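You operate a simulated robot arm through the tools that you are given. There is no shell and no other tool. Be economical: measure what you need, move in short steps, check, and stop when the job is done.

You run a simulated robot arm. Do the job below in one go: nothing can be reset, and whatever is moved stays where it is left.

TASK
Put things in order on the breakfast bar. At the end: the red powder shaker stands where the yellow salad mixer stood; the yellow salad mixer stands where the purple scent pot stood; the black vent cap stands where the red powder shaker stood; the purple scent pot stands on top of the orange stew can (marked "PET STEW"); whatever was shut is shut again. Leave all else as you found it, and nothing knocked over.

Only the result counts: the job must be done as asked and must still hold three seconds after the hand-in. Knocking over, shifting, dropping, spilling or breaking anything else fails it. A push-on lid holds only when it is set on centred and level and pressed home; a screw cap is set on level and turned clockwise until tight.

THE ROBOT
A 7-joint arm with a two-finger parallel gripper, fixed in place. Base frame: the origin is at the foot of the arm, x ahead of it, y to its left, z up; the work surface is at about z = 0. Units: m, degrees, N and s.
With the tool pointing down near the work surface it reaches from about 0.24 to 0.62 m from the base axis. Its first joint turns from -66.0 to 66.0 degrees. Payload 2.6 kg.
The TCP is the grasp point between the finger pads, 0.03 m short of the fingertips. In the tool frame z runs along the fingers and y along their closing line. Largest opening 0.094 m; finger width 0.028, thickness 0.01; the body of the gripper, 0.05 by 0.096 m, starts 0.055 m behind the TCP.
Orientation is that of the tool frame in the base frame, as a unit quaternion [x, y, z, w]. With the fingers straight down and closing along the base's y, the tool's x points along the base's -x, its y along +y and its z along -z.

THE INTERFACE
- The arm moves only by the tool jog_arm. Its argument "targets" is text: rows parted by semicolons, each of 7 numbers parted by spaces: the turn, a rotation vector about the tool's x, y, z in degrees, then the shift along the tool's x, y, z in m, then the gripper command, from -1 (shut) to 1 (fully open), values between in proportion. In form: ax ay az dx dy dz hand; .... A call has 1 to 12 rows; each row shifts and turns the commanded pose from where the row before left it, along the tool's axes as they then stand. Each row takes 0.2 s and may step no farther than 0.05 m and 8.6 degrees from the row before; otherwise, or with a gripper value out of range, the whole call is refused. A pose out of reach is approached as far as the arm can. The call stops where the force on the tool passes 40 N (or 10 N more than at its start, if that is more) or the arm is blocked; 0.2 s more then pass. Each finger travels about 0.072 m/s and halts on what it meets, pressing with about 27 N; the grip force reading is that of the motor and also rises with nothing between the fingers. The clock runs only during rows and for 0.2 s after the last one: add rows that do not move to give the fingers time. The reply holds the time, the measured pose of the TCP, the force on the tool along the base axes, the opening and the grip force, in the units named above and with some noise.
- Cameras (640 x 400 px; columns grow to the right, rows downward): "scene" is fixed at [0.0055, 0.4161, 0.5681]; the picture's right is [-0.96, -0.28, 0.00], its down [-0.15, 0.53, -0.84] and it looks along [0.23, -0.81, -0.55] (base axes); focal length 345 px, centre (320, 200). "wrist" rides on the gripper at [0.076, 0.014, -0.103] in the tool frame; the picture's right is [-0.18, 0.98, 0.00], its down [-0.75, -0.14, -0.64] and it looks along [-0.63, -0.12, 0.77] (tool axes); focal length 243 px, centre (320, 200). There is no depth. A picture from a camera that has moved, and an enlarged one, comes with that camera's place and axes in the base frame and with its lens.
- get_image(camera): a new picture of that camera. The clock stands still meanwhile.
- close_up(camera, box): a new picture of the part [left, top, right, bottom] of that camera's present view, enlarged. The clock stands still meanwhile.
- sign_off(): hands the job in; it is judged then, once.

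Work in short steps. Places have to be worked out from the pictures, the camera data and where the tool is seen: move nearer, look again, correct. Check each grasp and each placing, and mend what went wrong. You have 120 turns and 84 pictures in all, those below and enlarged ones among them. Open the gripper and draw the arm clear of the work before you hand the job in, unless the task says otherwise; then end with one line.

The tools are called as a command line: name --argument value ..., lists and objects as JSON in quotes. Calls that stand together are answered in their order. jog_arm: Moves the arm, as the interface text tells. Its arguments: {"type":"object","properties":{"targets":{"type":"string"}},"required":["targets"]} The other tools are called the same way: get_image (camera) takes a picture; close_up (camera, box) takes an enlarged picture of a part of a camera's view; sign_off () hands the job in.

At the start:

```text
t: 0.0
position: [0.2156, -0.2695, 0.2764]
tool_rot: [0.0, 1.0, 0.0, 0.0]
force: [0.1, 0.5, -0.5]
finger_gap: 0.094
finger_force: 0.0
```

scene: 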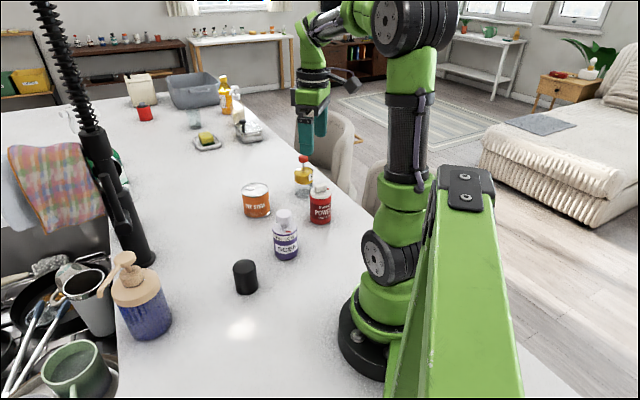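
wrist: 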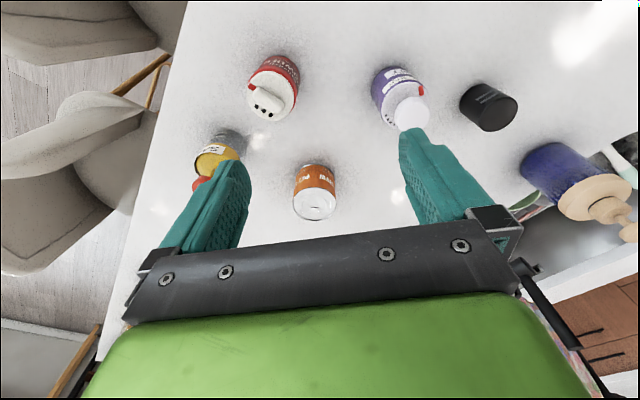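

I'll look closer at the five objects before moving anything.

close_up --camera "scene" --box '[220, 140, 350, 310]'

close_up --camera "wrist" --box '[180, 30, 540, 255]'

```text
2.35 times, centred on (285, 225) of scene
camera zoom: at [0.0055, 0.4161, 0.5681], right [-0.96, -0.28, 0.0], down [-0.15, 0.53, -0.84], along [0.23, -0.81, -0.55], focal length 812 px, centre (402, 141)
```

zoom: 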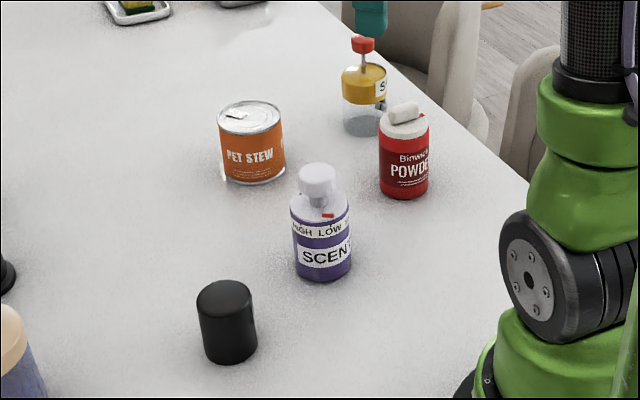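

```text
1.78 times, centred on (360, 142) of wrist
camera zoom: at [0.1377, -0.2563, 0.3787], right [0.18, 0.98, 0.0], down [0.75, -0.14, 0.64], along [0.63, -0.12, -0.77], focal length 431 px, centre (249, 302)
```

zoom: 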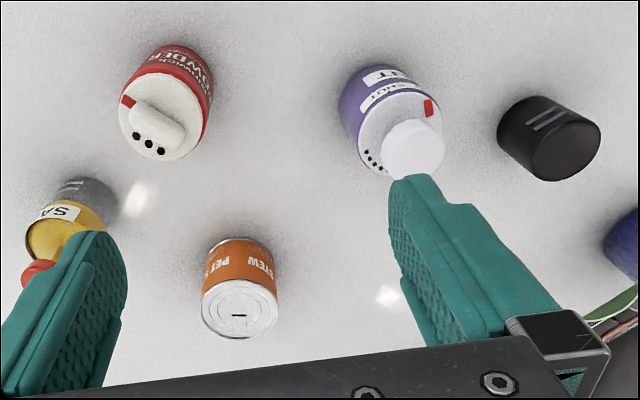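

Estimated places: pot ≈ (0.258,-0.18), can ≈ (0.405,-0.316), mixer ≈ (0.304,-0.442), shaker ≈ (0.22,-0.34), cap ≈ (0.30,-0.05). I'll move to get a closer look at the mixer and shaker.

jog_arm --targets "0 0 0 0 -0.045 0 1;0 0 0 0 -0.045 0 1;0 0 0 0 -0.045 0 1;0 0 0 0 -0.045 0 1;0 0 0 0 0 0.04 1;0 0 0 0 0 0.04 1;0 0 0 0 0 0.02 1"

get_image --camera "wrist"

get_image --camera "scene"

```text
t: 1.6
position: [0.2148, -0.4515, 0.1767]
tool_rot: [0.0, 1.0, 0.0, 0.001]
force: [0.1, -0.4, -0.5]
finger_gap: 0.0939
finger_force: 0.1
```

```text
79 pictures are left
camera wrist: at [0.1371, -0.4365, 0.2787], right [0.18, 0.98, 0.0], down [0.75, -0.14, 0.64], along [0.63, -0.12, -0.77], focal length 243 px, centre (320, 200)
```

wrist: 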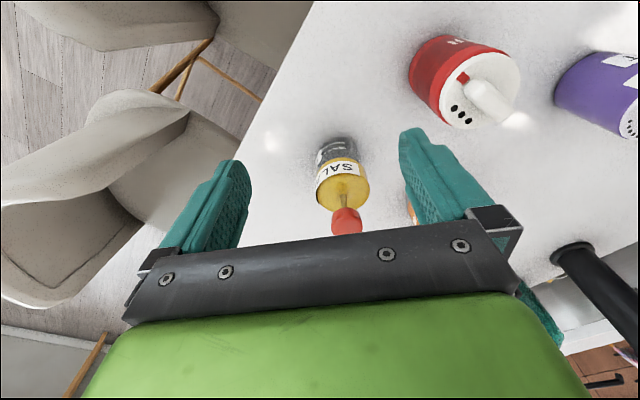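

```text
78 pictures are left
```

scene: 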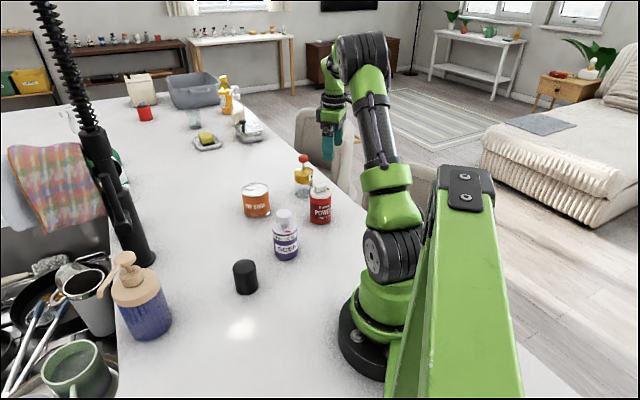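

Mixer appears at about (0.297,-0.442) with diameter ≈0.05. I'll zoom for lid and body details.

close_up --camera "wrist" --box '[290, 120, 400, 240]'

close_up --camera "scene" --box '[235, 140, 345, 270]'

close_up --camera "scene" --box '[280, 150, 340, 230]'

```text
3.33 times, centred on (345, 180) of wrist
camera zoom: at [0.1371, -0.4365, 0.2787], right [0.18, 0.98, 0.0], down [0.75, -0.14, 0.64], along [0.63, -0.12, -0.77], focal length 809 px, centre (237, 267)
```

zoom: 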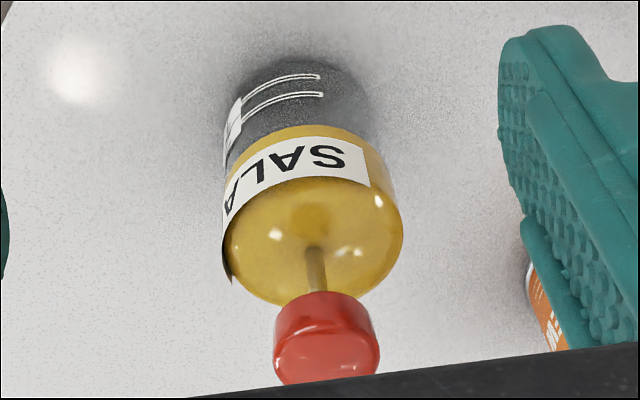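

```text
3.08 times, centred on (290, 205) of scene
camera zoom: at [0.0055, 0.4161, 0.5681], right [-0.96, -0.28, 0.0], down [-0.15, 0.53, -0.84], along [0.23, -0.81, -0.55], focal length 1062 px, centre (412, 185)
```

zoom: 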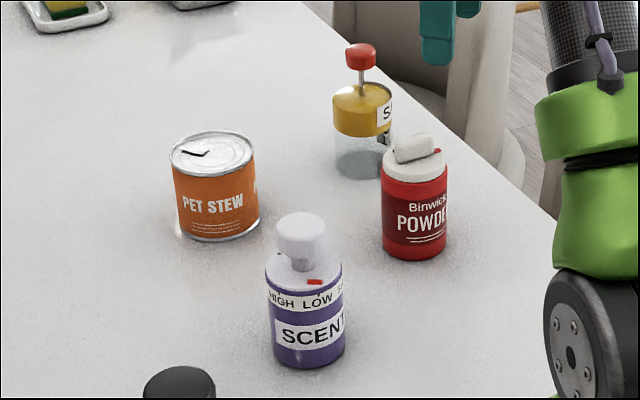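

```text
5.00 times, centred on (310, 190) of scene
camera zoom: at [0.0055, 0.4161, 0.5681], right [-0.96, -0.28, 0.0], down [-0.15, 0.53, -0.84], along [0.23, -0.81, -0.55], focal length 1725 px, centre (370, 250)
```

zoom: 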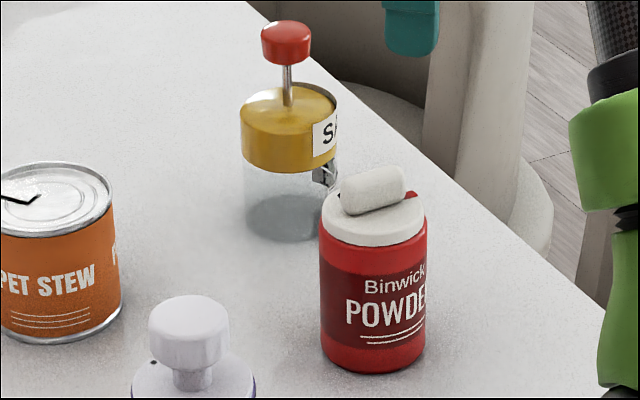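

I'll zoom further on the mixer's side fitting to see what it is before gripping.

close_up --camera "wrist" --box '[310, 130, 366, 165]'

close_up --camera "scene" --box '[290, 165, 322, 190]'

```text
11.43 times, centred on (338, 148) of wrist
camera zoom: at [0.1371, -0.4365, 0.2787], right [0.18, 0.98, 0.0], down [0.75, -0.14, 0.64], along [0.63, -0.12, -0.77], focal length 2773 px, centre (114, 800)
```

zoom: 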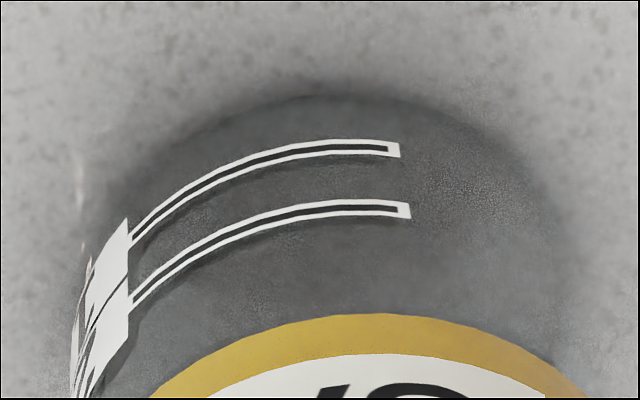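

```text
16.00 times, centred on (306, 178) of scene
camera zoom: at [0.0055, 0.4161, 0.5681], right [-0.96, -0.28, 0.0], down [-0.15, 0.53, -0.84], along [0.23, -0.81, -0.55], focal length 5520 px, centre (544, 560)
```

zoom: 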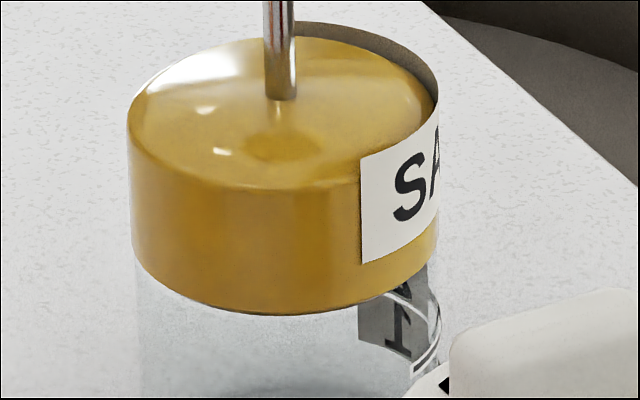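

The markings are only printed decals, so the mixer is a plain cylinder with its lid from z≈0.047 to 0.077 and a plunger to 0.13. First I go above the pot (knob top ≈0.12) for a centring look.

jog_arm --targets "0 0 0 0 0 -0.04 1;0 0 0 0 0 -0.04 1;0 0 0 -0.02 0.045 0 1;0 0 0 -0.021 0.045 0 1;0 0 0 0 0.045 0 1;0 0 0 0 0.045 0 1;0 0 0 0 0.045 0 1;0 0 0 0 0.045 0 1;0 0 0 0 0.0045 0.04 1;0 0 0 0 0 0.027 1;0 0 0 0 0 0 1"

get_image --camera "wrist"

get_image --camera "scene"

```text
t: 4.0
position: [0.2544, -0.1758, 0.1884]
tool_rot: [-0.001, 1.0, 0.0, 0.001]
force: [0.6, -0.7, -0.6]
finger_gap: 0.0938
finger_force: 0.1
```

```text
72 pictures are left
camera wrist: at [0.1787, -0.1616, 0.2908], right [0.18, 0.98, 0.0], down [0.75, -0.14, 0.64], along [0.63, -0.12, -0.77], focal length 243 px, centre (320, 200)
```

wrist: 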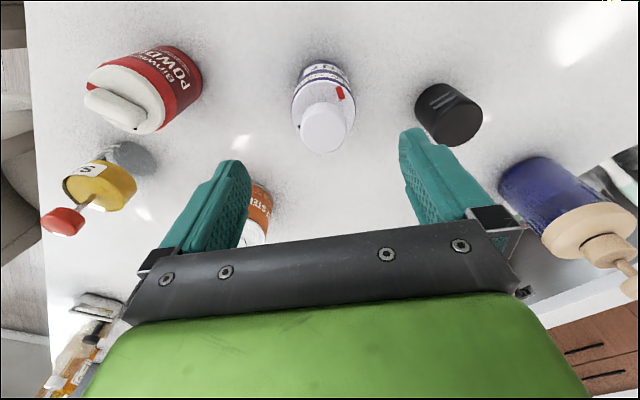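

```text
71 pictures are left
```

scene: 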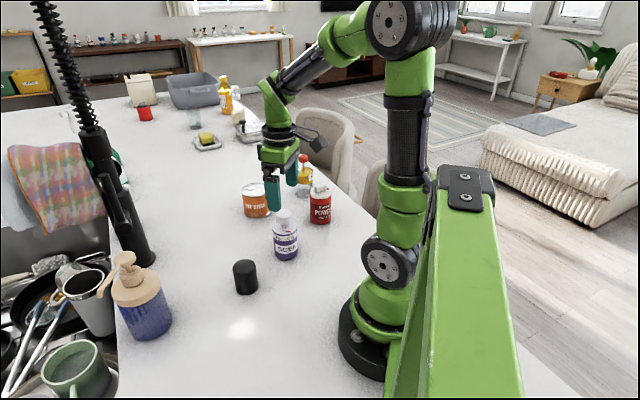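

Pot seems centred near (0.257,-0.175). One zoom for precision.

close_up --camera "wrist" --box '[260, 40, 390, 170]'

close_up --camera "wrist" --box '[400, 60, 500, 160]'

close_up --camera "wrist" --box '[30, 30, 230, 240]'

close_up --camera "scene" --box '[225, 205, 345, 300]'

```text
3.08 times, centred on (325, 105) of wrist
camera zoom: at [0.1787, -0.1616, 0.2908], right [0.18, 0.98, 0.0], down [0.75, -0.14, 0.64], along [0.63, -0.12, -0.77], focal length 746 px, centre (305, 492)
```

zoom: 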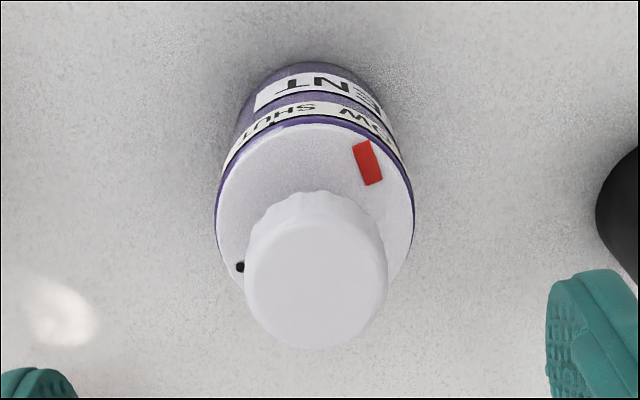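

```text
4.00 times, centred on (450, 110) of wrist
camera zoom: at [0.1787, -0.1616, 0.2908], right [0.18, 0.98, 0.0], down [0.75, -0.14, 0.64], along [0.63, -0.12, -0.77], focal length 970 px, centre (-200, 560)
```

zoom: 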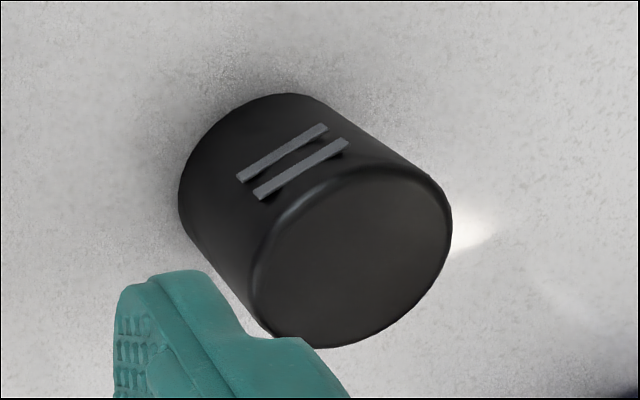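

```text
1.90 times, centred on (130, 135) of wrist
camera zoom: at [0.1787, -0.1616, 0.2908], right [0.18, 0.98, 0.0], down [0.75, -0.14, 0.64], along [0.63, -0.12, -0.77], focal length 462 px, centre (682, 324)
```

zoom: 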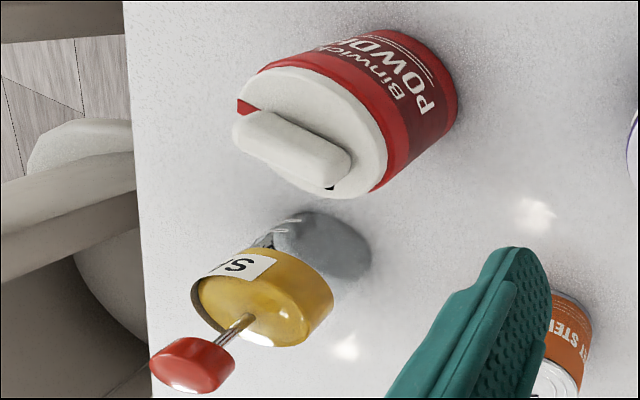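

```text
4.21 times, centred on (285, 252) of scene
camera zoom: at [0.0055, 0.4161, 0.5681], right [-0.96, -0.28, 0.0], down [-0.15, 0.53, -0.84], along [0.23, -0.81, -0.55], focal length 1453 px, centre (467, -21)
```

zoom: 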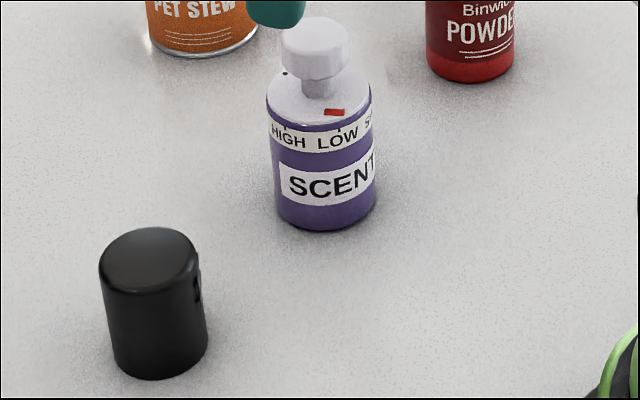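

Pot centre ≈(0.257,-0.173); its dial position will be left alone. I descend vertically to z≈0.071 so the palm stays above the knob, then close on the body.

jog_arm --targets "0 0 0 -0.0026 0.003 0.03 1;0 0 0 0 0 0.04 1;0 0 0 0 0 0.03 1;0 0 0 0 0 0.0175 1;0 0 0 0 0 0 1"

get_image --camera "wrist"

close_up --camera "scene" --box '[225, 180, 345, 275]'

```text
t: 5.2
position: [0.2581, -0.1729, 0.0734]
tool_rot: [-0.001, 1.0, -0.001, 0.001]
force: [0.4, -0.5, -0.1]
finger_gap: 0.094
finger_force: 0.1
```

```text
66 pictures are left
camera wrist: at [0.1819, -0.1583, 0.1763], right [0.18, 0.98, 0.0], down [0.75, -0.14, 0.64], along [0.63, -0.12, -0.77], focal length 243 px, centre (320, 200)
```

wrist: 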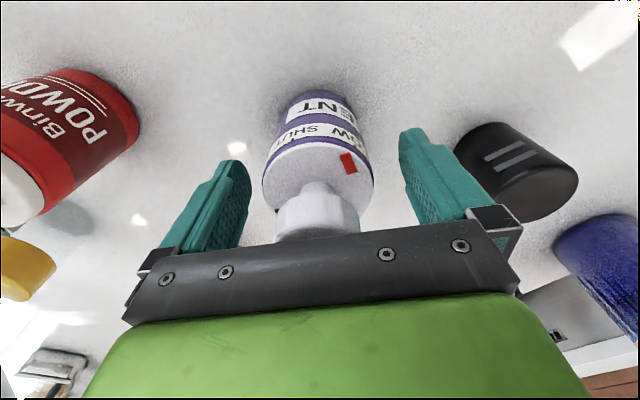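

```text
4.21 times, centred on (285, 228) of scene
camera zoom: at [0.0055, 0.4161, 0.5681], right [-0.96, -0.28, 0.0], down [-0.15, 0.53, -0.84], along [0.23, -0.81, -0.55], focal length 1453 px, centre (467, 84)
```

zoom: 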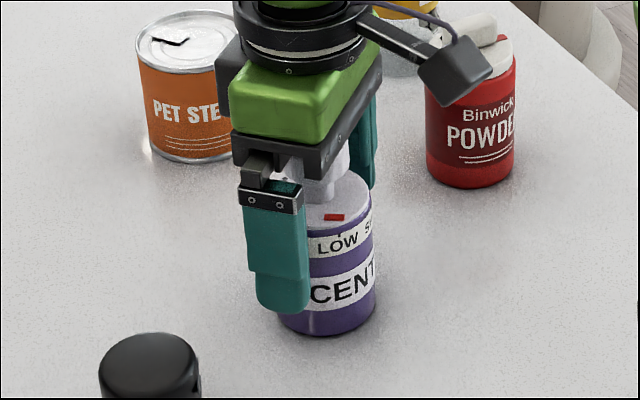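

Palm is just above the knob and fingers straddle the body. Closing.

jog_arm --targets "0 0 0 0 0 0 -1;0 0 0 0 0 0 -1;0 0 0 0 0 0 -1;0 0 0 0 0 0 -1"

close_up --camera "scene" --box '[225, 180, 345, 275]'

```text
t: 6.2
position: [0.2589, -0.1714, 0.0728]
tool_rot: [0.0, 1.0, 0.0, 0.0]
force: [-0.4, 0.1, 0.9]
finger_gap: 0.0577
finger_force: 27.3
```

```text
4.21 times, centred on (285, 228) of scene
camera zoom: at [0.0055, 0.4161, 0.5681], right [-0.96, -0.28, 0.0], down [-0.15, 0.53, -0.84], along [0.23, -0.81, -0.55], focal length 1453 px, centre (467, 84)
```

zoom: 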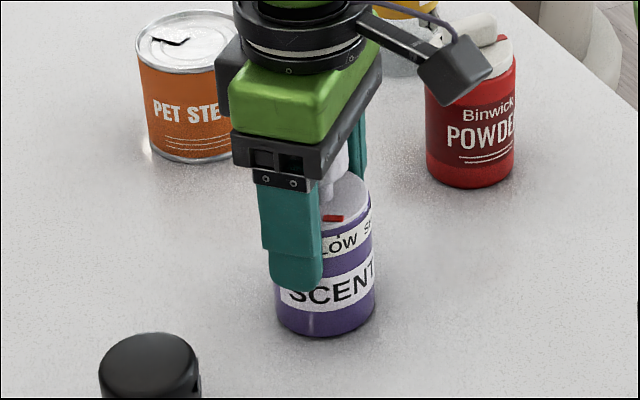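

Firm grip on the body (⌀0.0577). Pot place recorded as (0.258,-0.172). Can centre estimated (0.40,-0.315), top ≈0.073. I lift and carry to above the can.

jog_arm --targets "0 0 0 0 0 -0.03 -1;0 0 0 0 0 -0.05 -1;0 0 0 0 0 -0.05 -1;0 0 0 -0.03 -0.03 0 -1;0 0 0 -0.03 -0.03 0 -1;0 0 0 -0.03 -0.03 0 -1;0 0 0 -0.03 -0.03 0 -1;0 0 0 -0.021 -0.0235 0 -1;0 0 0 0 0 0 -1;0 0 0 0 0 0 -1"

get_image --camera "wrist"

close_up --camera "scene" --box '[210, 130, 320, 230]'

```text
t: 8.4
position: [0.3985, -0.3147, 0.2028]
tool_rot: [0.0, 1.0, 0.001, 0.0]
force: [0.1, -0.7, -1.5]
finger_gap: 0.0576
finger_force: 27.2
```

```text
63 pictures are left
camera wrist: at [0.3215, -0.3015, 0.3052], right [0.18, 0.98, 0.0], down [0.75, -0.14, 0.64], along [0.63, -0.12, -0.77], focal length 243 px, centre (320, 200)
```

wrist: 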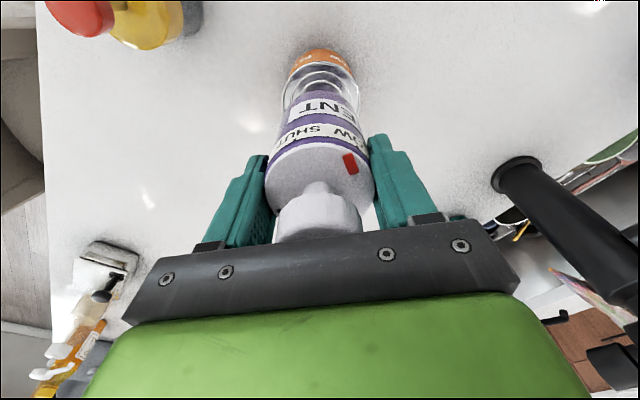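

```text
4.00 times, centred on (265, 180) of scene
camera zoom: at [0.0055, 0.4161, 0.5681], right [-0.96, -0.28, 0.0], down [-0.15, 0.53, -0.84], along [0.23, -0.81, -0.55], focal length 1380 px, centre (540, 280)
```

zoom: 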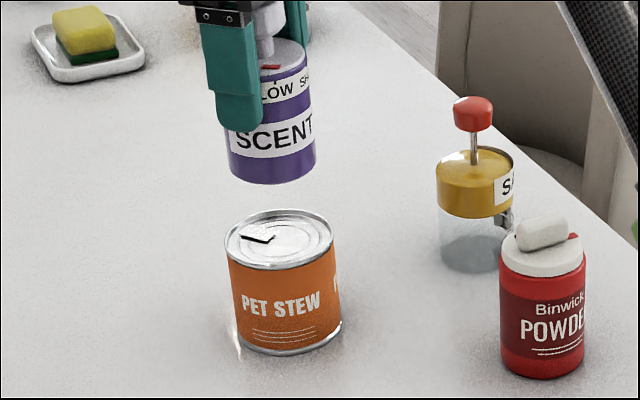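

Lateral alignment looks good; zooming on wrist view to verify fore-aft alignment.

close_up --camera "wrist" --box '[250, 35, 390, 160]'

```text
3.20 times, centred on (320, 98) of wrist
camera zoom: at [0.3215, -0.3015, 0.3052], right [0.18, 0.98, 0.0], down [0.75, -0.14, 0.64], along [0.63, -0.12, -0.77], focal length 776 px, centre (320, 528)
```

zoom: 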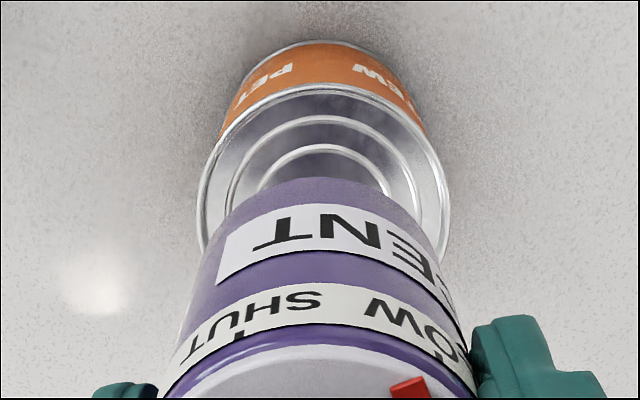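

Can centre confirmed ≈(0.400,-0.315), h≈0.072; pot is 2 mm short in x. Correct and lower to just above contact.

jog_arm --targets "0 0 0 -0.002 0 0.03 -1;0 0 0 0 0 0.02 -1;0 0 0 0 0 0.003 -1;0 0 0 0 0 0 -1"

close_up --camera "scene" --box '[210, 130, 320, 230]'

```text
t: 9.4
position: [0.3992, -0.3162, 0.1485]
tool_rot: [0.0, 1.0, 0.0, 0.0]
force: [-0.1, 0.9, -1.1]
finger_gap: 0.0575
finger_force: 26.9
```

```text
4.00 times, centred on (265, 180) of scene
camera zoom: at [0.0055, 0.4161, 0.5681], right [-0.96, -0.28, 0.0], down [-0.15, 0.53, -0.84], along [0.23, -0.81, -0.55], focal length 1380 px, centre (540, 280)
```

zoom: 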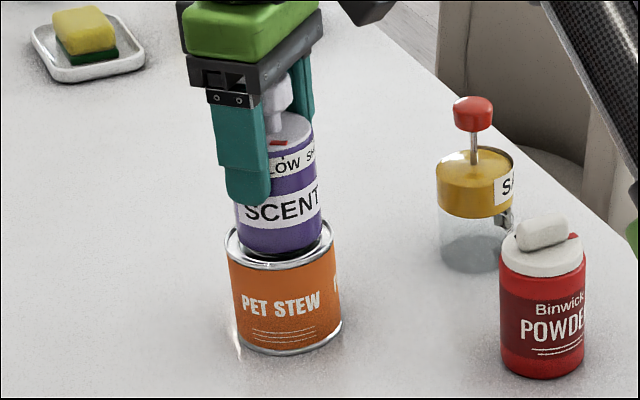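

Nearly touching and well centred. Lowering in 1 mm steps until contact shows in the force.

jog_arm --targets "0 0 0 0 0 0.001 -1;0 0 0 0 0 0.001 -1;0 0 0 0 0 0.001 -1;0 0 0 0 0 0 -1"

```text
t: 10.4
position: [0.401, -0.3165, 0.1475]
tool_rot: [0.0, 1.0, -0.001, 0.003]
force: [-3.9, 2.4, 25.1]
finger_gap: 0.0573
finger_force: 26.9
```

Contact made (25 N). Ease off 2 mm of command to relieve the load, then check.

jog_arm --targets "0 0 0 0 0 -0.001 -1;0 0 0 0 0 -0.0008 -1;0 0 0 0 0 0 -1"

```text
t: 11.2
position: [0.4012, -0.3164, 0.1467]
tool_rot: [0.001, 1.0, -0.001, 0.001]
force: [0.5, -2.9, 19.8]
finger_gap: 0.0574
finger_force: 27.4
```

jog_arm --targets "0 0 0 0 0 -0.001 -1;0 0 0 0 0 0 -1;0 0 0 0 0 0 -1"

close_up --camera "scene" --box '[210, 130, 320, 230]'

```text
t: 12.0
position: [0.4016, -0.3183, 0.1477]
tool_rot: [0.0, 1.0, 0.0, 0.0]
force: [-2.3, -2.7, 15.4]
finger_gap: 0.0576
finger_force: 26.9
```

```text
4.00 times, centred on (265, 180) of scene
camera zoom: at [0.0054, 0.4162, 0.568], right [-0.96, -0.28, 0.0], down [-0.15, 0.53, -0.84], along [0.23, -0.81, -0.55], focal length 1380 px, centre (540, 280)
```

zoom: 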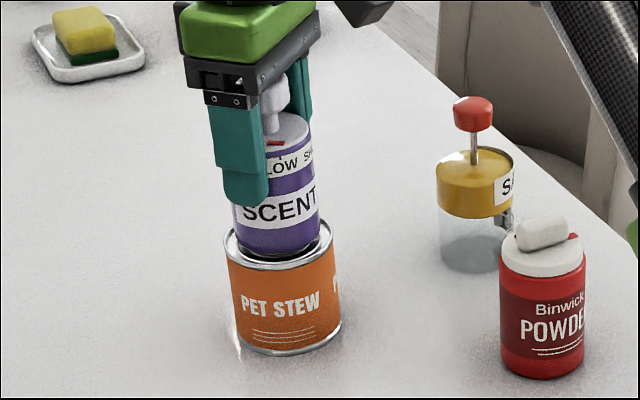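

Seated and centred within the rim. Releasing, then rising straight up.

jog_arm --targets "0 0 0 0 0 0 -0.2;0 0 0 0 0 0 0.2;0 0 0 0 0 0 1;0 0 0 0 0 0 1;0 0 0 0 0 0 1"

close_up --camera "scene" --box '[210, 130, 320, 230]'

```text
t: 13.2
position: [0.4014, -0.3162, 0.1483]
tool_rot: [0.0, 1.0, 0.0, 0.0]
force: [-0.4, 0.4, 0.3]
finger_gap: 0.0942
finger_force: 0.0
```

```text
4.00 times, centred on (265, 180) of scene
camera zoom: at [0.0055, 0.4161, 0.5681], right [-0.96, -0.28, 0.0], down [-0.15, 0.53, -0.84], along [0.23, -0.81, -0.55], focal length 1380 px, centre (540, 280)
```

zoom: 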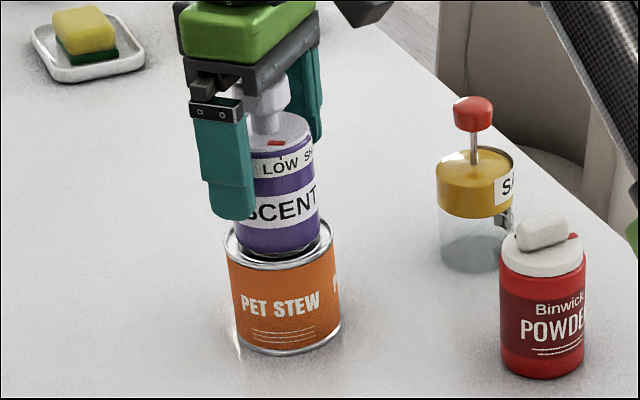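

Pot stands released on the can. Now I rise clear, go over the mixer, and tilt the hand 35° (leaning to +x) so the plunger knob clears the palm and the pads can span glass and lid.

jog_arm --targets "0 0 0 0 0 -0.045 1;0 0 0 0 0 -0.045 1;0 0 0 0 0 -0.045 1;0 0 0 0.03 -0.04 0 1;0 0 0 0.03 -0.04 0 1;0 0 0 0.03 -0.046 0 1;0 7 0 0 0 0 1;0 7 0 0 0 0 1;0 7 0 0 0 0 1;0 7 0 0 0 0 1;0 7 0 0 0 0 1;0 0 0 0 0 0 1"

get_image --camera "scene"

get_image --camera "wrist"

```text
refused: row 6 steps farther than a row can; nothing moved
```

```text
57 pictures are left
```

scene: 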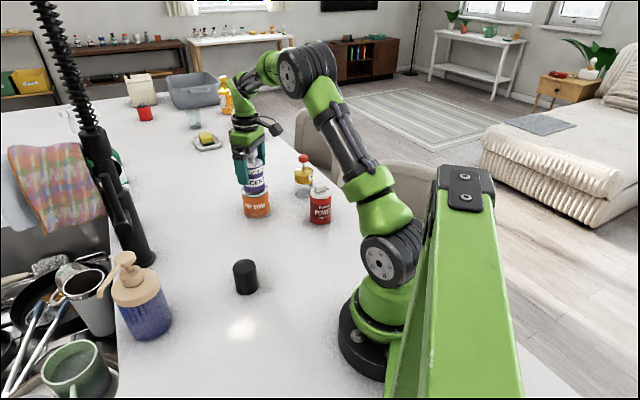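

```text
56 pictures are left
camera wrist: at [0.325, -0.3024, 0.2504], right [0.18, 0.98, 0.0], down [0.75, -0.14, 0.64], along [0.63, -0.12, -0.77], focal length 243 px, centre (320, 200)
```

wrist: 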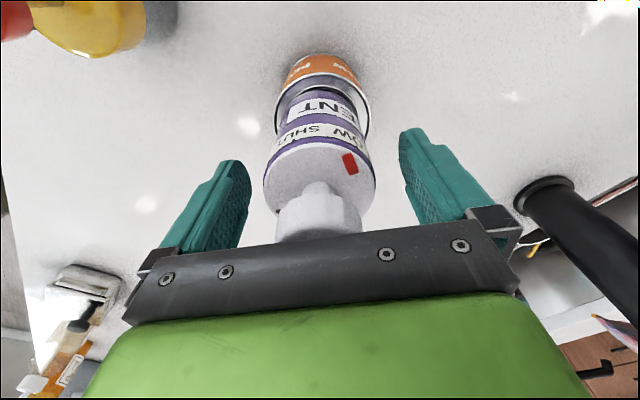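

Refused due to one step; resending with smaller steps.

jog_arm --targets "0 0 0 0 0 -0.045 1;0 0 0 0 0 -0.045 1;0 0 0 0 0 -0.045 1;0 0 0 0.025 -0.04 0 1;0 0 0 0.025 -0.04 0 1;0 0 0 0.021 -0.044 0 1;0 7 0 0 0 0 1;0 7 0 0 0 0 1;0 7 0 0 0 0 1;0 7 0 0 0 0 1;0 7 0 0 0 0 1;0 0 0 0 0 0 1"

get_image --camera "scene"

get_image --camera "wrist"

```text
t: 15.8
position: [0.2964, -0.3719, 0.3001]
tool_rot: [-0.013, 0.955, 0.003, -0.295]
force: [-0.3, -0.5, -0.3]
finger_gap: 0.094
finger_force: 0.2
out of reach, approached as far as the arm can: row 8, 9, 10, 11
```

```text
55 pictures are left
```

scene: 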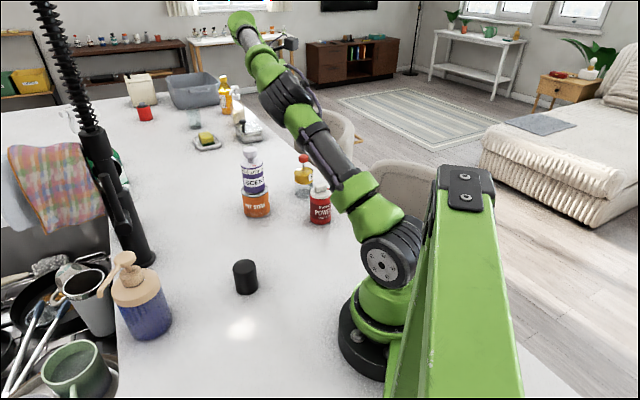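

```text
54 pictures are left
camera wrist: at [0.2915, -0.3593, 0.4275], right [0.13, 0.99, -0.09], down [0.99, -0.12, 0.1], along [0.09, -0.1, -0.99], focal length 243 px, centre (320, 200)
```

wrist: 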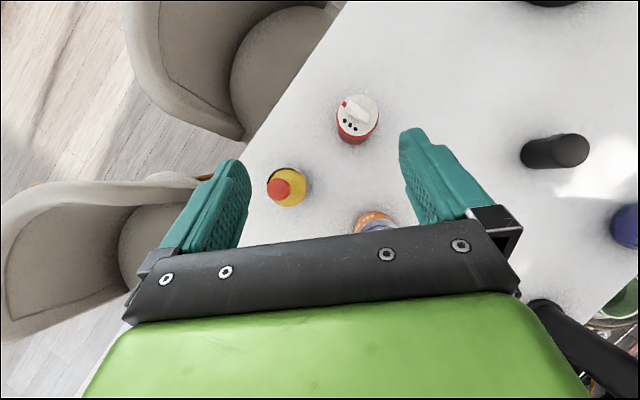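

The lean to +x is out of reach here. Instead I'll lean toward +y (heading -y, closing along x), which fits between shaker and can and keeps the wrist at a comfortable radius. First undo the tilt.

jog_arm --targets "0 -7 0 0 0 0 1;0 -7 0 0 0 0 1;0 -7 0 0 0 0 1;0 -7 0 0 0 0 1;0 -7 0 0 0 0 1;0 0 0 0 0 0 1;0 0 0 0 0 0 1"

```text
t: 17.4
position: [0.2975, -0.3716, 0.3007]
tool_rot: [0.0, 1.0, 0.0, 0.001]
force: [0.8, 0.9, -0.3]
finger_gap: 0.0935
finger_force: 0.0
```

Vertical again. Now yaw 90° so the hand heads -y.

jog_arm --targets "0 0 8.1818 0 0 0 1;0 0 8.1818 0 0 0 1;0 0 8.1818 0 0 0 1;0 0 8.1818 0 0 0 1;0 0 8.1818 0 0 0 1;0 0 8.1818 0 0 0 1;0 0 8.1818 0 0 0 1;0 0 8.1818 0 0 0 1;0 0 8.1818 0 0 0 1;0 0 8.1818 0 0 0 1;0 0 8.1818 0 0 0 1;0 0 0 0 0 0 1"

get_image --camera "wrist"

```text
t: 20.0
position: [0.2967, -0.3725, 0.3004]
tool_rot: [0.708, 0.706, 0.0, 0.0]
force: [-0.7, 0.6, -0.6]
finger_gap: 0.094
finger_force: 0.1
```

```text
53 pictures are left
camera wrist: at [0.3111, -0.2967, 0.4034], right [0.98, -0.19, 0.0], down [-0.14, -0.75, 0.64], along [-0.12, -0.63, -0.77], focal length 243 px, centre (320, 200)
```

wrist: 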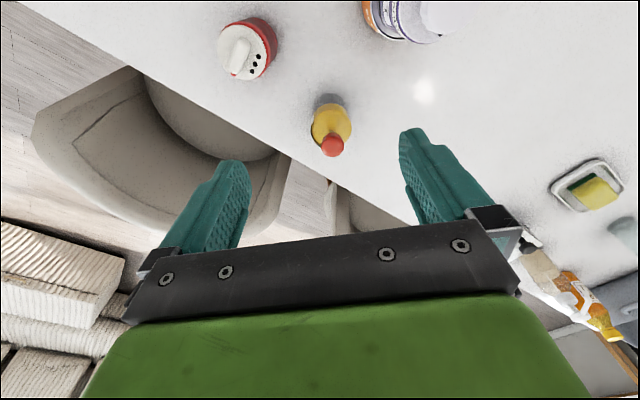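

Good. Zoom for precise mixer and shaker coordinates from this angle.

close_up --camera "wrist" --box '[290, 80, 380, 170]'

close_up --camera "wrist" --box '[200, 0, 300, 95]'

```text
4.44 times, centred on (335, 125) of wrist
camera zoom: at [0.3111, -0.2967, 0.4034], right [0.98, -0.19, 0.0], down [-0.14, -0.75, 0.64], along [-0.12, -0.63, -0.77], focal length 1078 px, centre (253, 533)
```

zoom: 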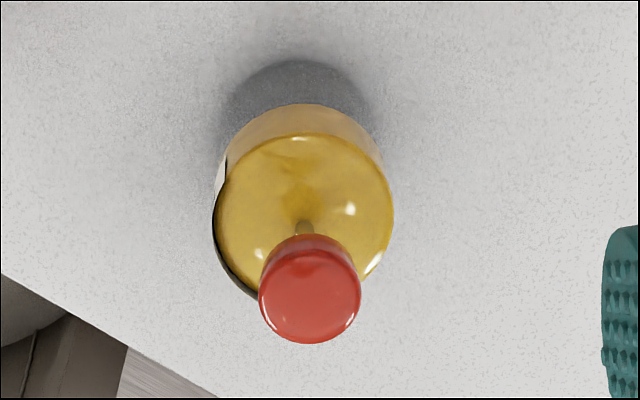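

```text
4.21 times, centred on (250, 48) of wrist
camera zoom: at [0.3111, -0.2967, 0.4034], right [0.98, -0.19, 0.0], down [-0.14, -0.75, 0.64], along [-0.12, -0.63, -0.77], focal length 1022 px, centre (615, 842)
```

zoom: 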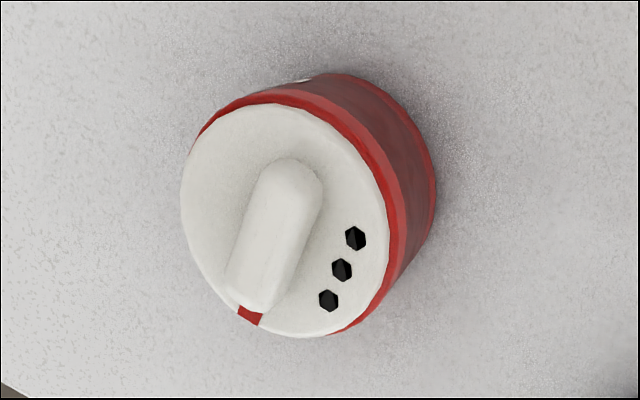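

Mixer at (0.300,-0.441), shaker at (0.217,-0.327). I tilt 35° (fingers toward -y) and come to about 10 cm above the grasp pose.

jog_arm --targets "0 -7 0 0 0 0 1;0 -7 0 0 0 0 1;0 -7 0 0 0 0 1;0 -7 0 0 0 0 1;0 -7 0 0 0 0 1;0 0 0 -0.0463 0.003 0.0324 1;0 0 0 0.0287 0 0.041 1;0 0 0 0.0287 0 0.041 1;0 0 0 0 0 0 1"

get_image --camera "wrist"

```text
refused: row 6 steps farther than a row can; nothing moved
```

```text
50 pictures are left
camera wrist: at [0.3111, -0.2967, 0.4034], right [0.98, -0.19, 0.0], down [-0.14, -0.75, 0.64], along [-0.12, -0.63, -0.77], focal length 243 px, centre (320, 200)
```

wrist: 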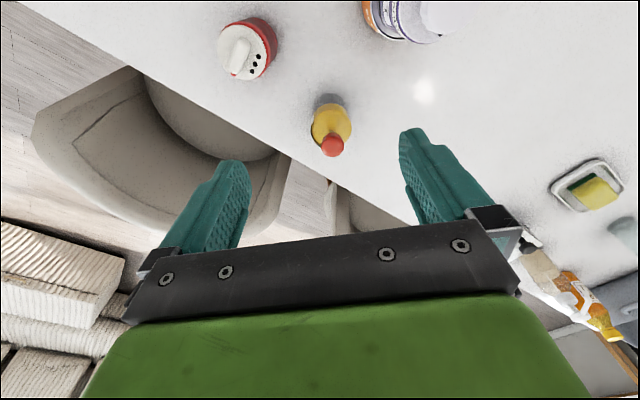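

jog_arm --targets "0 -7 0 0 0 0 1;0 -7 0 0 0 0 1;0 -7 0 0 0 0 1;0 -7 0 0 0 0 1;0 -7 0 0 0 0 1;0 0 0 -0.0232 0.0015 0.0162 1;0 0 0 -0.0231 0.0015 0.0162 1;0 0 0 0.0191 0 0.0273 1;0 0 0 0.0191 0 0.0273 1;0 0 0 0.0191 0 0.0273 1;0 0 0 0 0 0 1"

get_image --camera "wrist"

get_image --camera "scene"

```text
t: 22.4
position: [0.3011, -0.428, 0.2026]
tool_rot: [0.674, 0.674, -0.212, 0.213]
force: [0.7, 0.5, 0.3]
finger_gap: 0.0938
finger_force: 0.0
```

```text
49 pictures are left
camera wrist: at [0.3142, -0.3074, 0.2425], right [0.98, -0.15, 0.11], down [-0.14, -0.25, 0.96], along [-0.12, -0.96, -0.27], focal length 243 px, centre (320, 200)
```

wrist: 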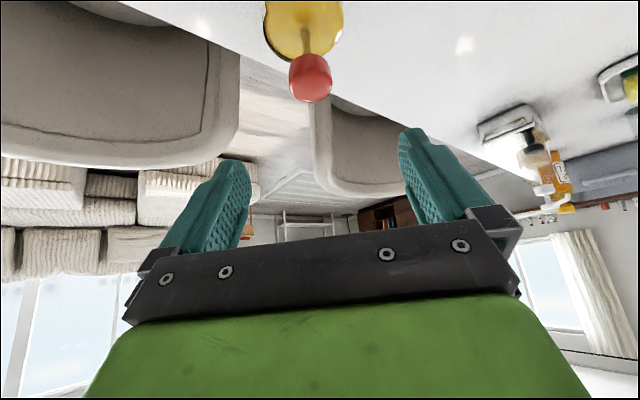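

```text
48 pictures are left
```

scene: 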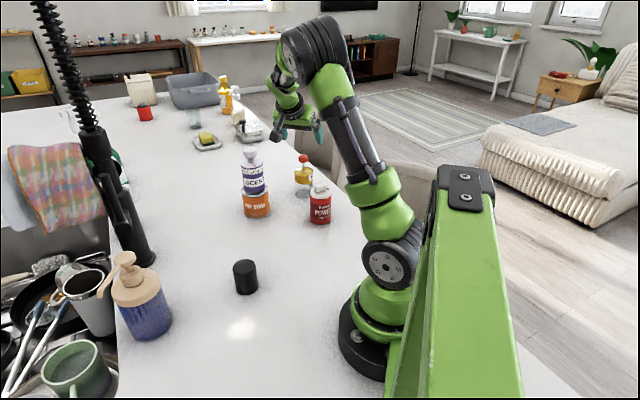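

Reached with the tilt. Descend straight 0.10 m and check.

jog_arm --targets "0 0 0 0.0229 0 0.0328 1;0 0 0 0.0229 0 0.0328 1;0 0 0 0.0115 0 0.0164 1;0 0 0 0 0 0 1"

get_image --camera "wrist"

close_up --camera "scene" --box '[230, 110, 350, 230]'

```text
t: 23.4
position: [0.3012, -0.4268, 0.0999]
tool_rot: [0.674, 0.674, -0.213, 0.214]
force: [1.1, 0.2, -0.7]
finger_gap: 0.094
finger_force: 0.1
```

```text
47 pictures are left
camera wrist: at [0.3144, -0.3064, 0.1407], right [0.98, -0.15, 0.11], down [-0.14, -0.25, 0.96], along [-0.12, -0.96, -0.27], focal length 243 px, centre (320, 200)
```

wrist: 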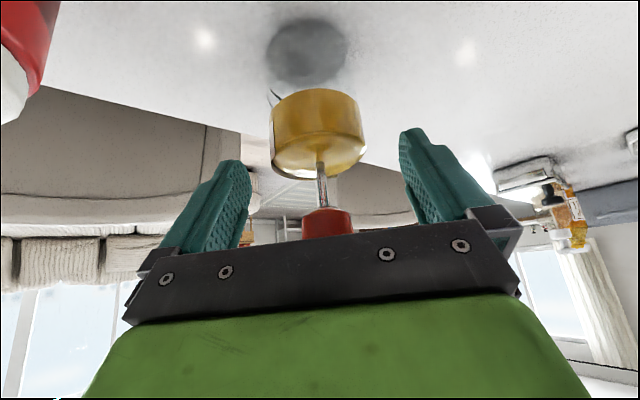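

```text
3.33 times, centred on (290, 170) of scene
camera zoom: at [0.0055, 0.4161, 0.5681], right [-0.96, -0.28, 0.0], down [-0.15, 0.53, -0.84], along [0.23, -0.81, -0.55], focal length 1150 px, centre (420, 300)
```

zoom: 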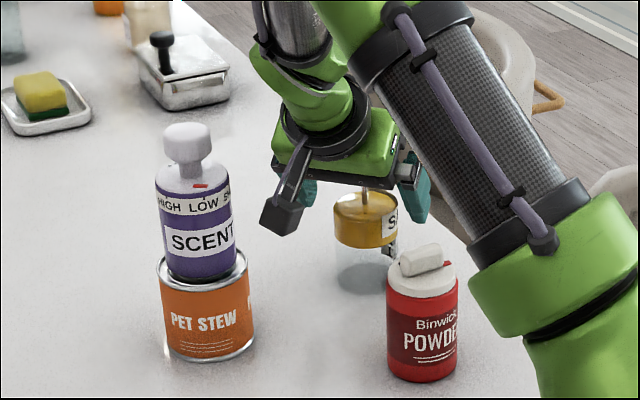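

Well aligned, camera and hand clear of pot and shaker. Descend the remaining 5.5 cm.

jog_arm --targets "0 0 0 0.0115 -0.0015 0.0164 1;0 0 0 0.0115 0 0.0164 1;0 0 0 0.0086 0 0.0123 1;0 0 0 0 0 0 1"

get_image --camera "wrist"

close_up --camera "scene" --box '[230, 110, 350, 230]'

```text
t: 24.4
position: [0.2974, -0.4275, 0.0419]
tool_rot: [0.675, 0.675, -0.212, 0.21]
force: [0.8, 0.0, -1.1]
finger_gap: 0.0937
finger_force: 0.0
```

```text
45 pictures are left
camera wrist: at [0.3116, -0.3061, 0.083], right [0.98, -0.15, 0.1], down [-0.14, -0.25, 0.96], along [-0.12, -0.95, -0.27], focal length 243 px, centre (320, 200)
```

wrist: 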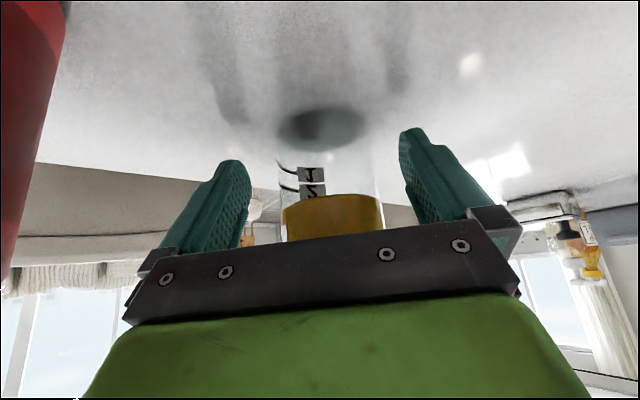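

```text
3.33 times, centred on (290, 170) of scene
camera zoom: at [0.0055, 0.4161, 0.5681], right [-0.96, -0.28, 0.0], down [-0.15, 0.53, -0.84], along [0.23, -0.81, -0.55], focal length 1150 px, centre (420, 300)
```

zoom: 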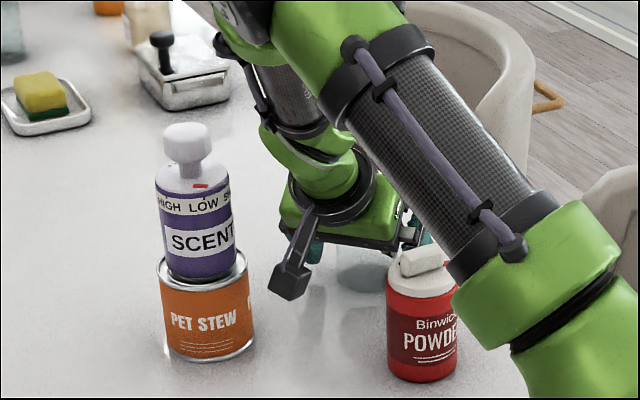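

Glass body lies between the pads, below the lid. Closing.

jog_arm --targets "0 0 0 0 0.0015 0 0.3;0 0 0 0 0 0 -1;0 0 0 0 0 0 -1;0 0 0 0 0 0 -1;0 0 0 0 0 0 -1"

get_image --camera "wrist"

```text
t: 25.6
position: [0.3019, -0.4281, 0.0449]
tool_rot: [0.674, 0.675, -0.213, 0.213]
force: [0.0, -0.2, 0.5]
finger_gap: 0.0596
finger_force: 27.5
```

```text
43 pictures are left
camera wrist: at [0.3142, -0.3077, 0.0853], right [0.98, -0.15, 0.11], down [-0.14, -0.25, 0.96], along [-0.12, -0.96, -0.27], focal length 243 px, centre (320, 200)
```

wrist: 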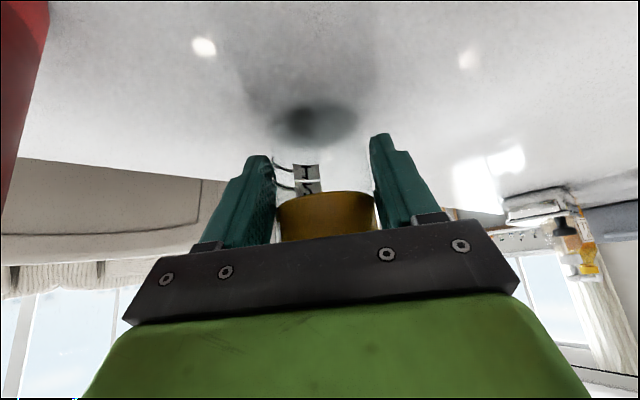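

Gripped at 0.0596. Lift 3 cm and verify the whole mixer comes along.

jog_arm --targets "0 0 0 -0.0057 0 -0.0082 -1;0 0 0 -0.0115 0 -0.0164 -1;0 0 0 0 0 0 -1"

get_image --camera "wrist"

```text
t: 26.4
position: [0.2982, -0.4277, 0.0759]
tool_rot: [0.674, 0.675, -0.212, 0.213]
force: [0.3, 0.9, -1.4]
finger_gap: 0.0597
finger_force: 27.3
```

```text
42 pictures are left
camera wrist: at [0.3126, -0.3065, 0.116], right [0.98, -0.15, 0.1], down [-0.14, -0.25, 0.96], along [-0.12, -0.96, -0.27], focal length 243 px, centre (320, 200)
```

wrist: 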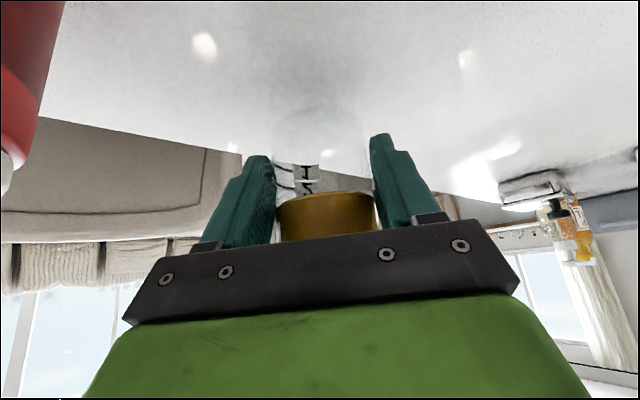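

Whole mixer lifted level. Raise to z≈0.235 and carry over to above the pot's former place.

jog_arm --targets "0 0 0 -0.0229 0 -0.0328 -1;0 0 0 -0.0229 0 -0.0328 -1;0 0 0 -0.0229 0 -0.0328 -1;0 0 0 -0.0229 0 -0.0328 -1;0 0 0 0.0363 -0.0068 -0.0254 -1;0 0 0 0.0363 -0.0068 -0.0254 -1;0 0 0 0.0363 -0.0068 -0.0254 -1;0 0 0 0.0363 -0.0068 -0.0254 -1;0 0 0 0.0363 -0.0068 -0.0254 -1;0 0 0 0.0363 -0.0068 -0.0254 -1;0 0 0 0 0 0 -1;0 0 0 0 0 0 -1"

get_image --camera "scene"

```text
t: 29.0
position: [0.2578, -0.1589, 0.235]
tool_rot: [0.675, 0.674, -0.213, 0.212]
force: [0.0, -0.6, -2.0]
finger_gap: 0.0598
finger_force: 26.9
```

```text
41 pictures are left
```

scene: 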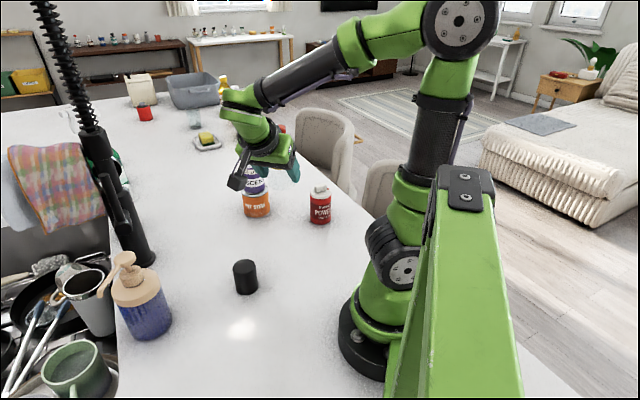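

At the carry height. The camera would come close to the cap in this heading, so I yaw -60° about vertical before descending.

jog_arm --targets "4.3 0 6.14 0 0 0 -1;4.3 0 6.14 0 0 0 -1;4.3 0 6.14 0 0 0 -1;4.3 0 6.14 0 0 0 -1;4.3 0 6.14 0 0 0 -1;4.3 0 6.14 0 0 0 -1;4.3 0 6.14 0 0 0 -1;4.3 0 6.14 0 0 0 -1;0 0 0 0 0 0 -1;0 0 0 0 0 0 -1"

get_image --camera "wrist"

get_image --camera "scene"

```text
t: 31.2
position: [0.2605, -0.162, 0.2349]
tool_rot: [0.921, 0.246, -0.291, 0.077]
force: [0.9, 0.4, -1.1]
finger_gap: 0.0596
finger_force: 26.7
```

```text
40 pictures are left
camera wrist: at [0.3711, -0.1152, 0.2756], right [0.36, -0.93, 0.11], down [-0.29, 0.0, 0.96], along [-0.89, -0.38, -0.27], focal length 243 px, centre (320, 200)
```

wrist: 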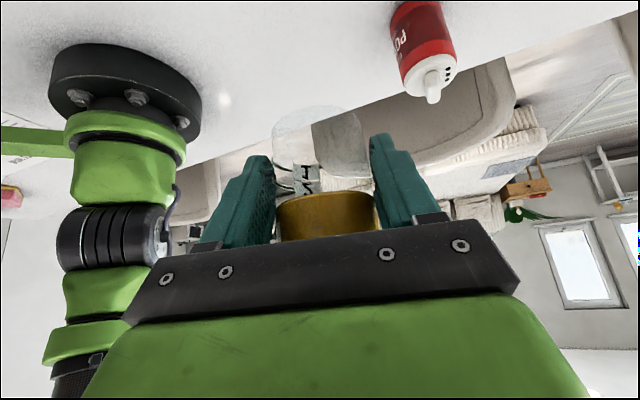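

```text
39 pictures are left
```

scene: 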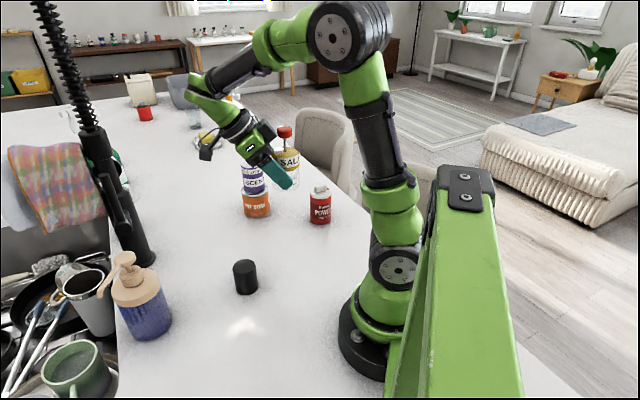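

Orientation as planned. Shift by (+0.009,-0.006) and descend to about z 0.10, then check.

jog_arm --targets "0 0 0 0.0039 0.0097 -0.0028 -1;0 0 0 0.0229 0 0.0327 -1;0 0 0 0.0229 0 0.0327 -1;0 0 0 0.0229 0 0.0327 -1;0 0 0 0.0086 0 0.0123 -1;0 0 0 0 0 0 -1;0 0 0 0 0 0 -1"

close_up --camera "scene" --box '[200, 150, 350, 310]'

```text
t: 32.8
position: [0.2688, -0.1683, 0.1023]
tool_rot: [0.921, 0.247, -0.29, 0.078]
force: [0.2, 0.3, -1.2]
finger_gap: 0.0595
finger_force: 27.2
```

```text
2.50 times, centred on (275, 230) of scene
camera zoom: at [0.0055, 0.4161, 0.5681], right [-0.96, -0.28, 0.0], down [-0.15, 0.53, -0.84], along [0.23, -0.81, -0.55], focal length 863 px, centre (432, 125)
```

zoom: 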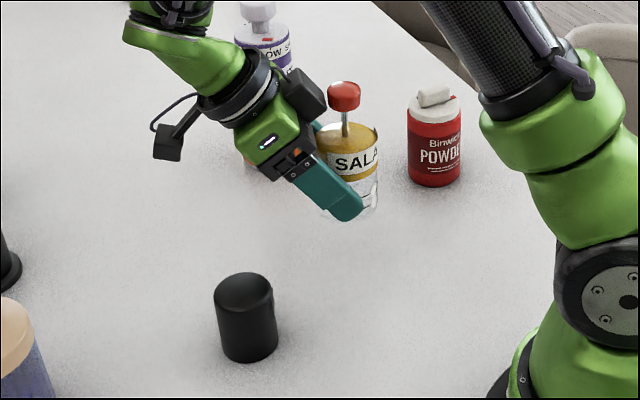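

On target and clear of the cap. Lower to just above the table.

jog_arm --targets "0 0 0 0.0172 0 0.0245 -1;0 0 0 0.0115 0 0.0164 -1;0 0 0 0.0017 0 0.0025 -1;0 0 0 0 0 0 -1;0 0 0 0 0 0 -1"

get_image --camera "wrist"

```text
t: 34.0
position: [0.2696, -0.1681, 0.0483]
tool_rot: [0.921, 0.247, -0.291, 0.078]
force: [-0.9, 0.6, -1.1]
finger_gap: 0.0596
finger_force: 27.2
```

```text
37 pictures are left
camera wrist: at [0.3799, -0.1207, 0.089], right [0.36, -0.93, 0.11], down [-0.29, 0.0, 0.96], along [-0.89, -0.38, -0.27], focal length 243 px, centre (320, 200)
```

wrist: 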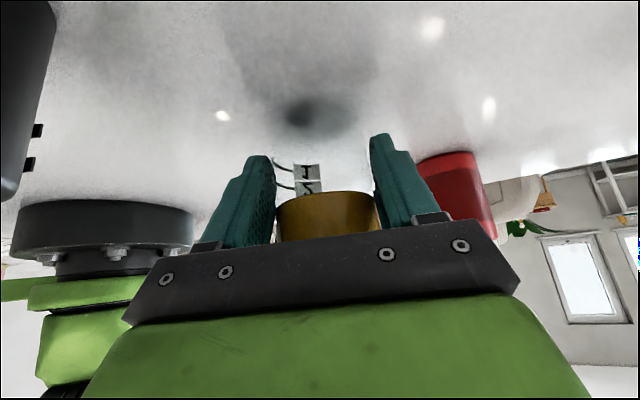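

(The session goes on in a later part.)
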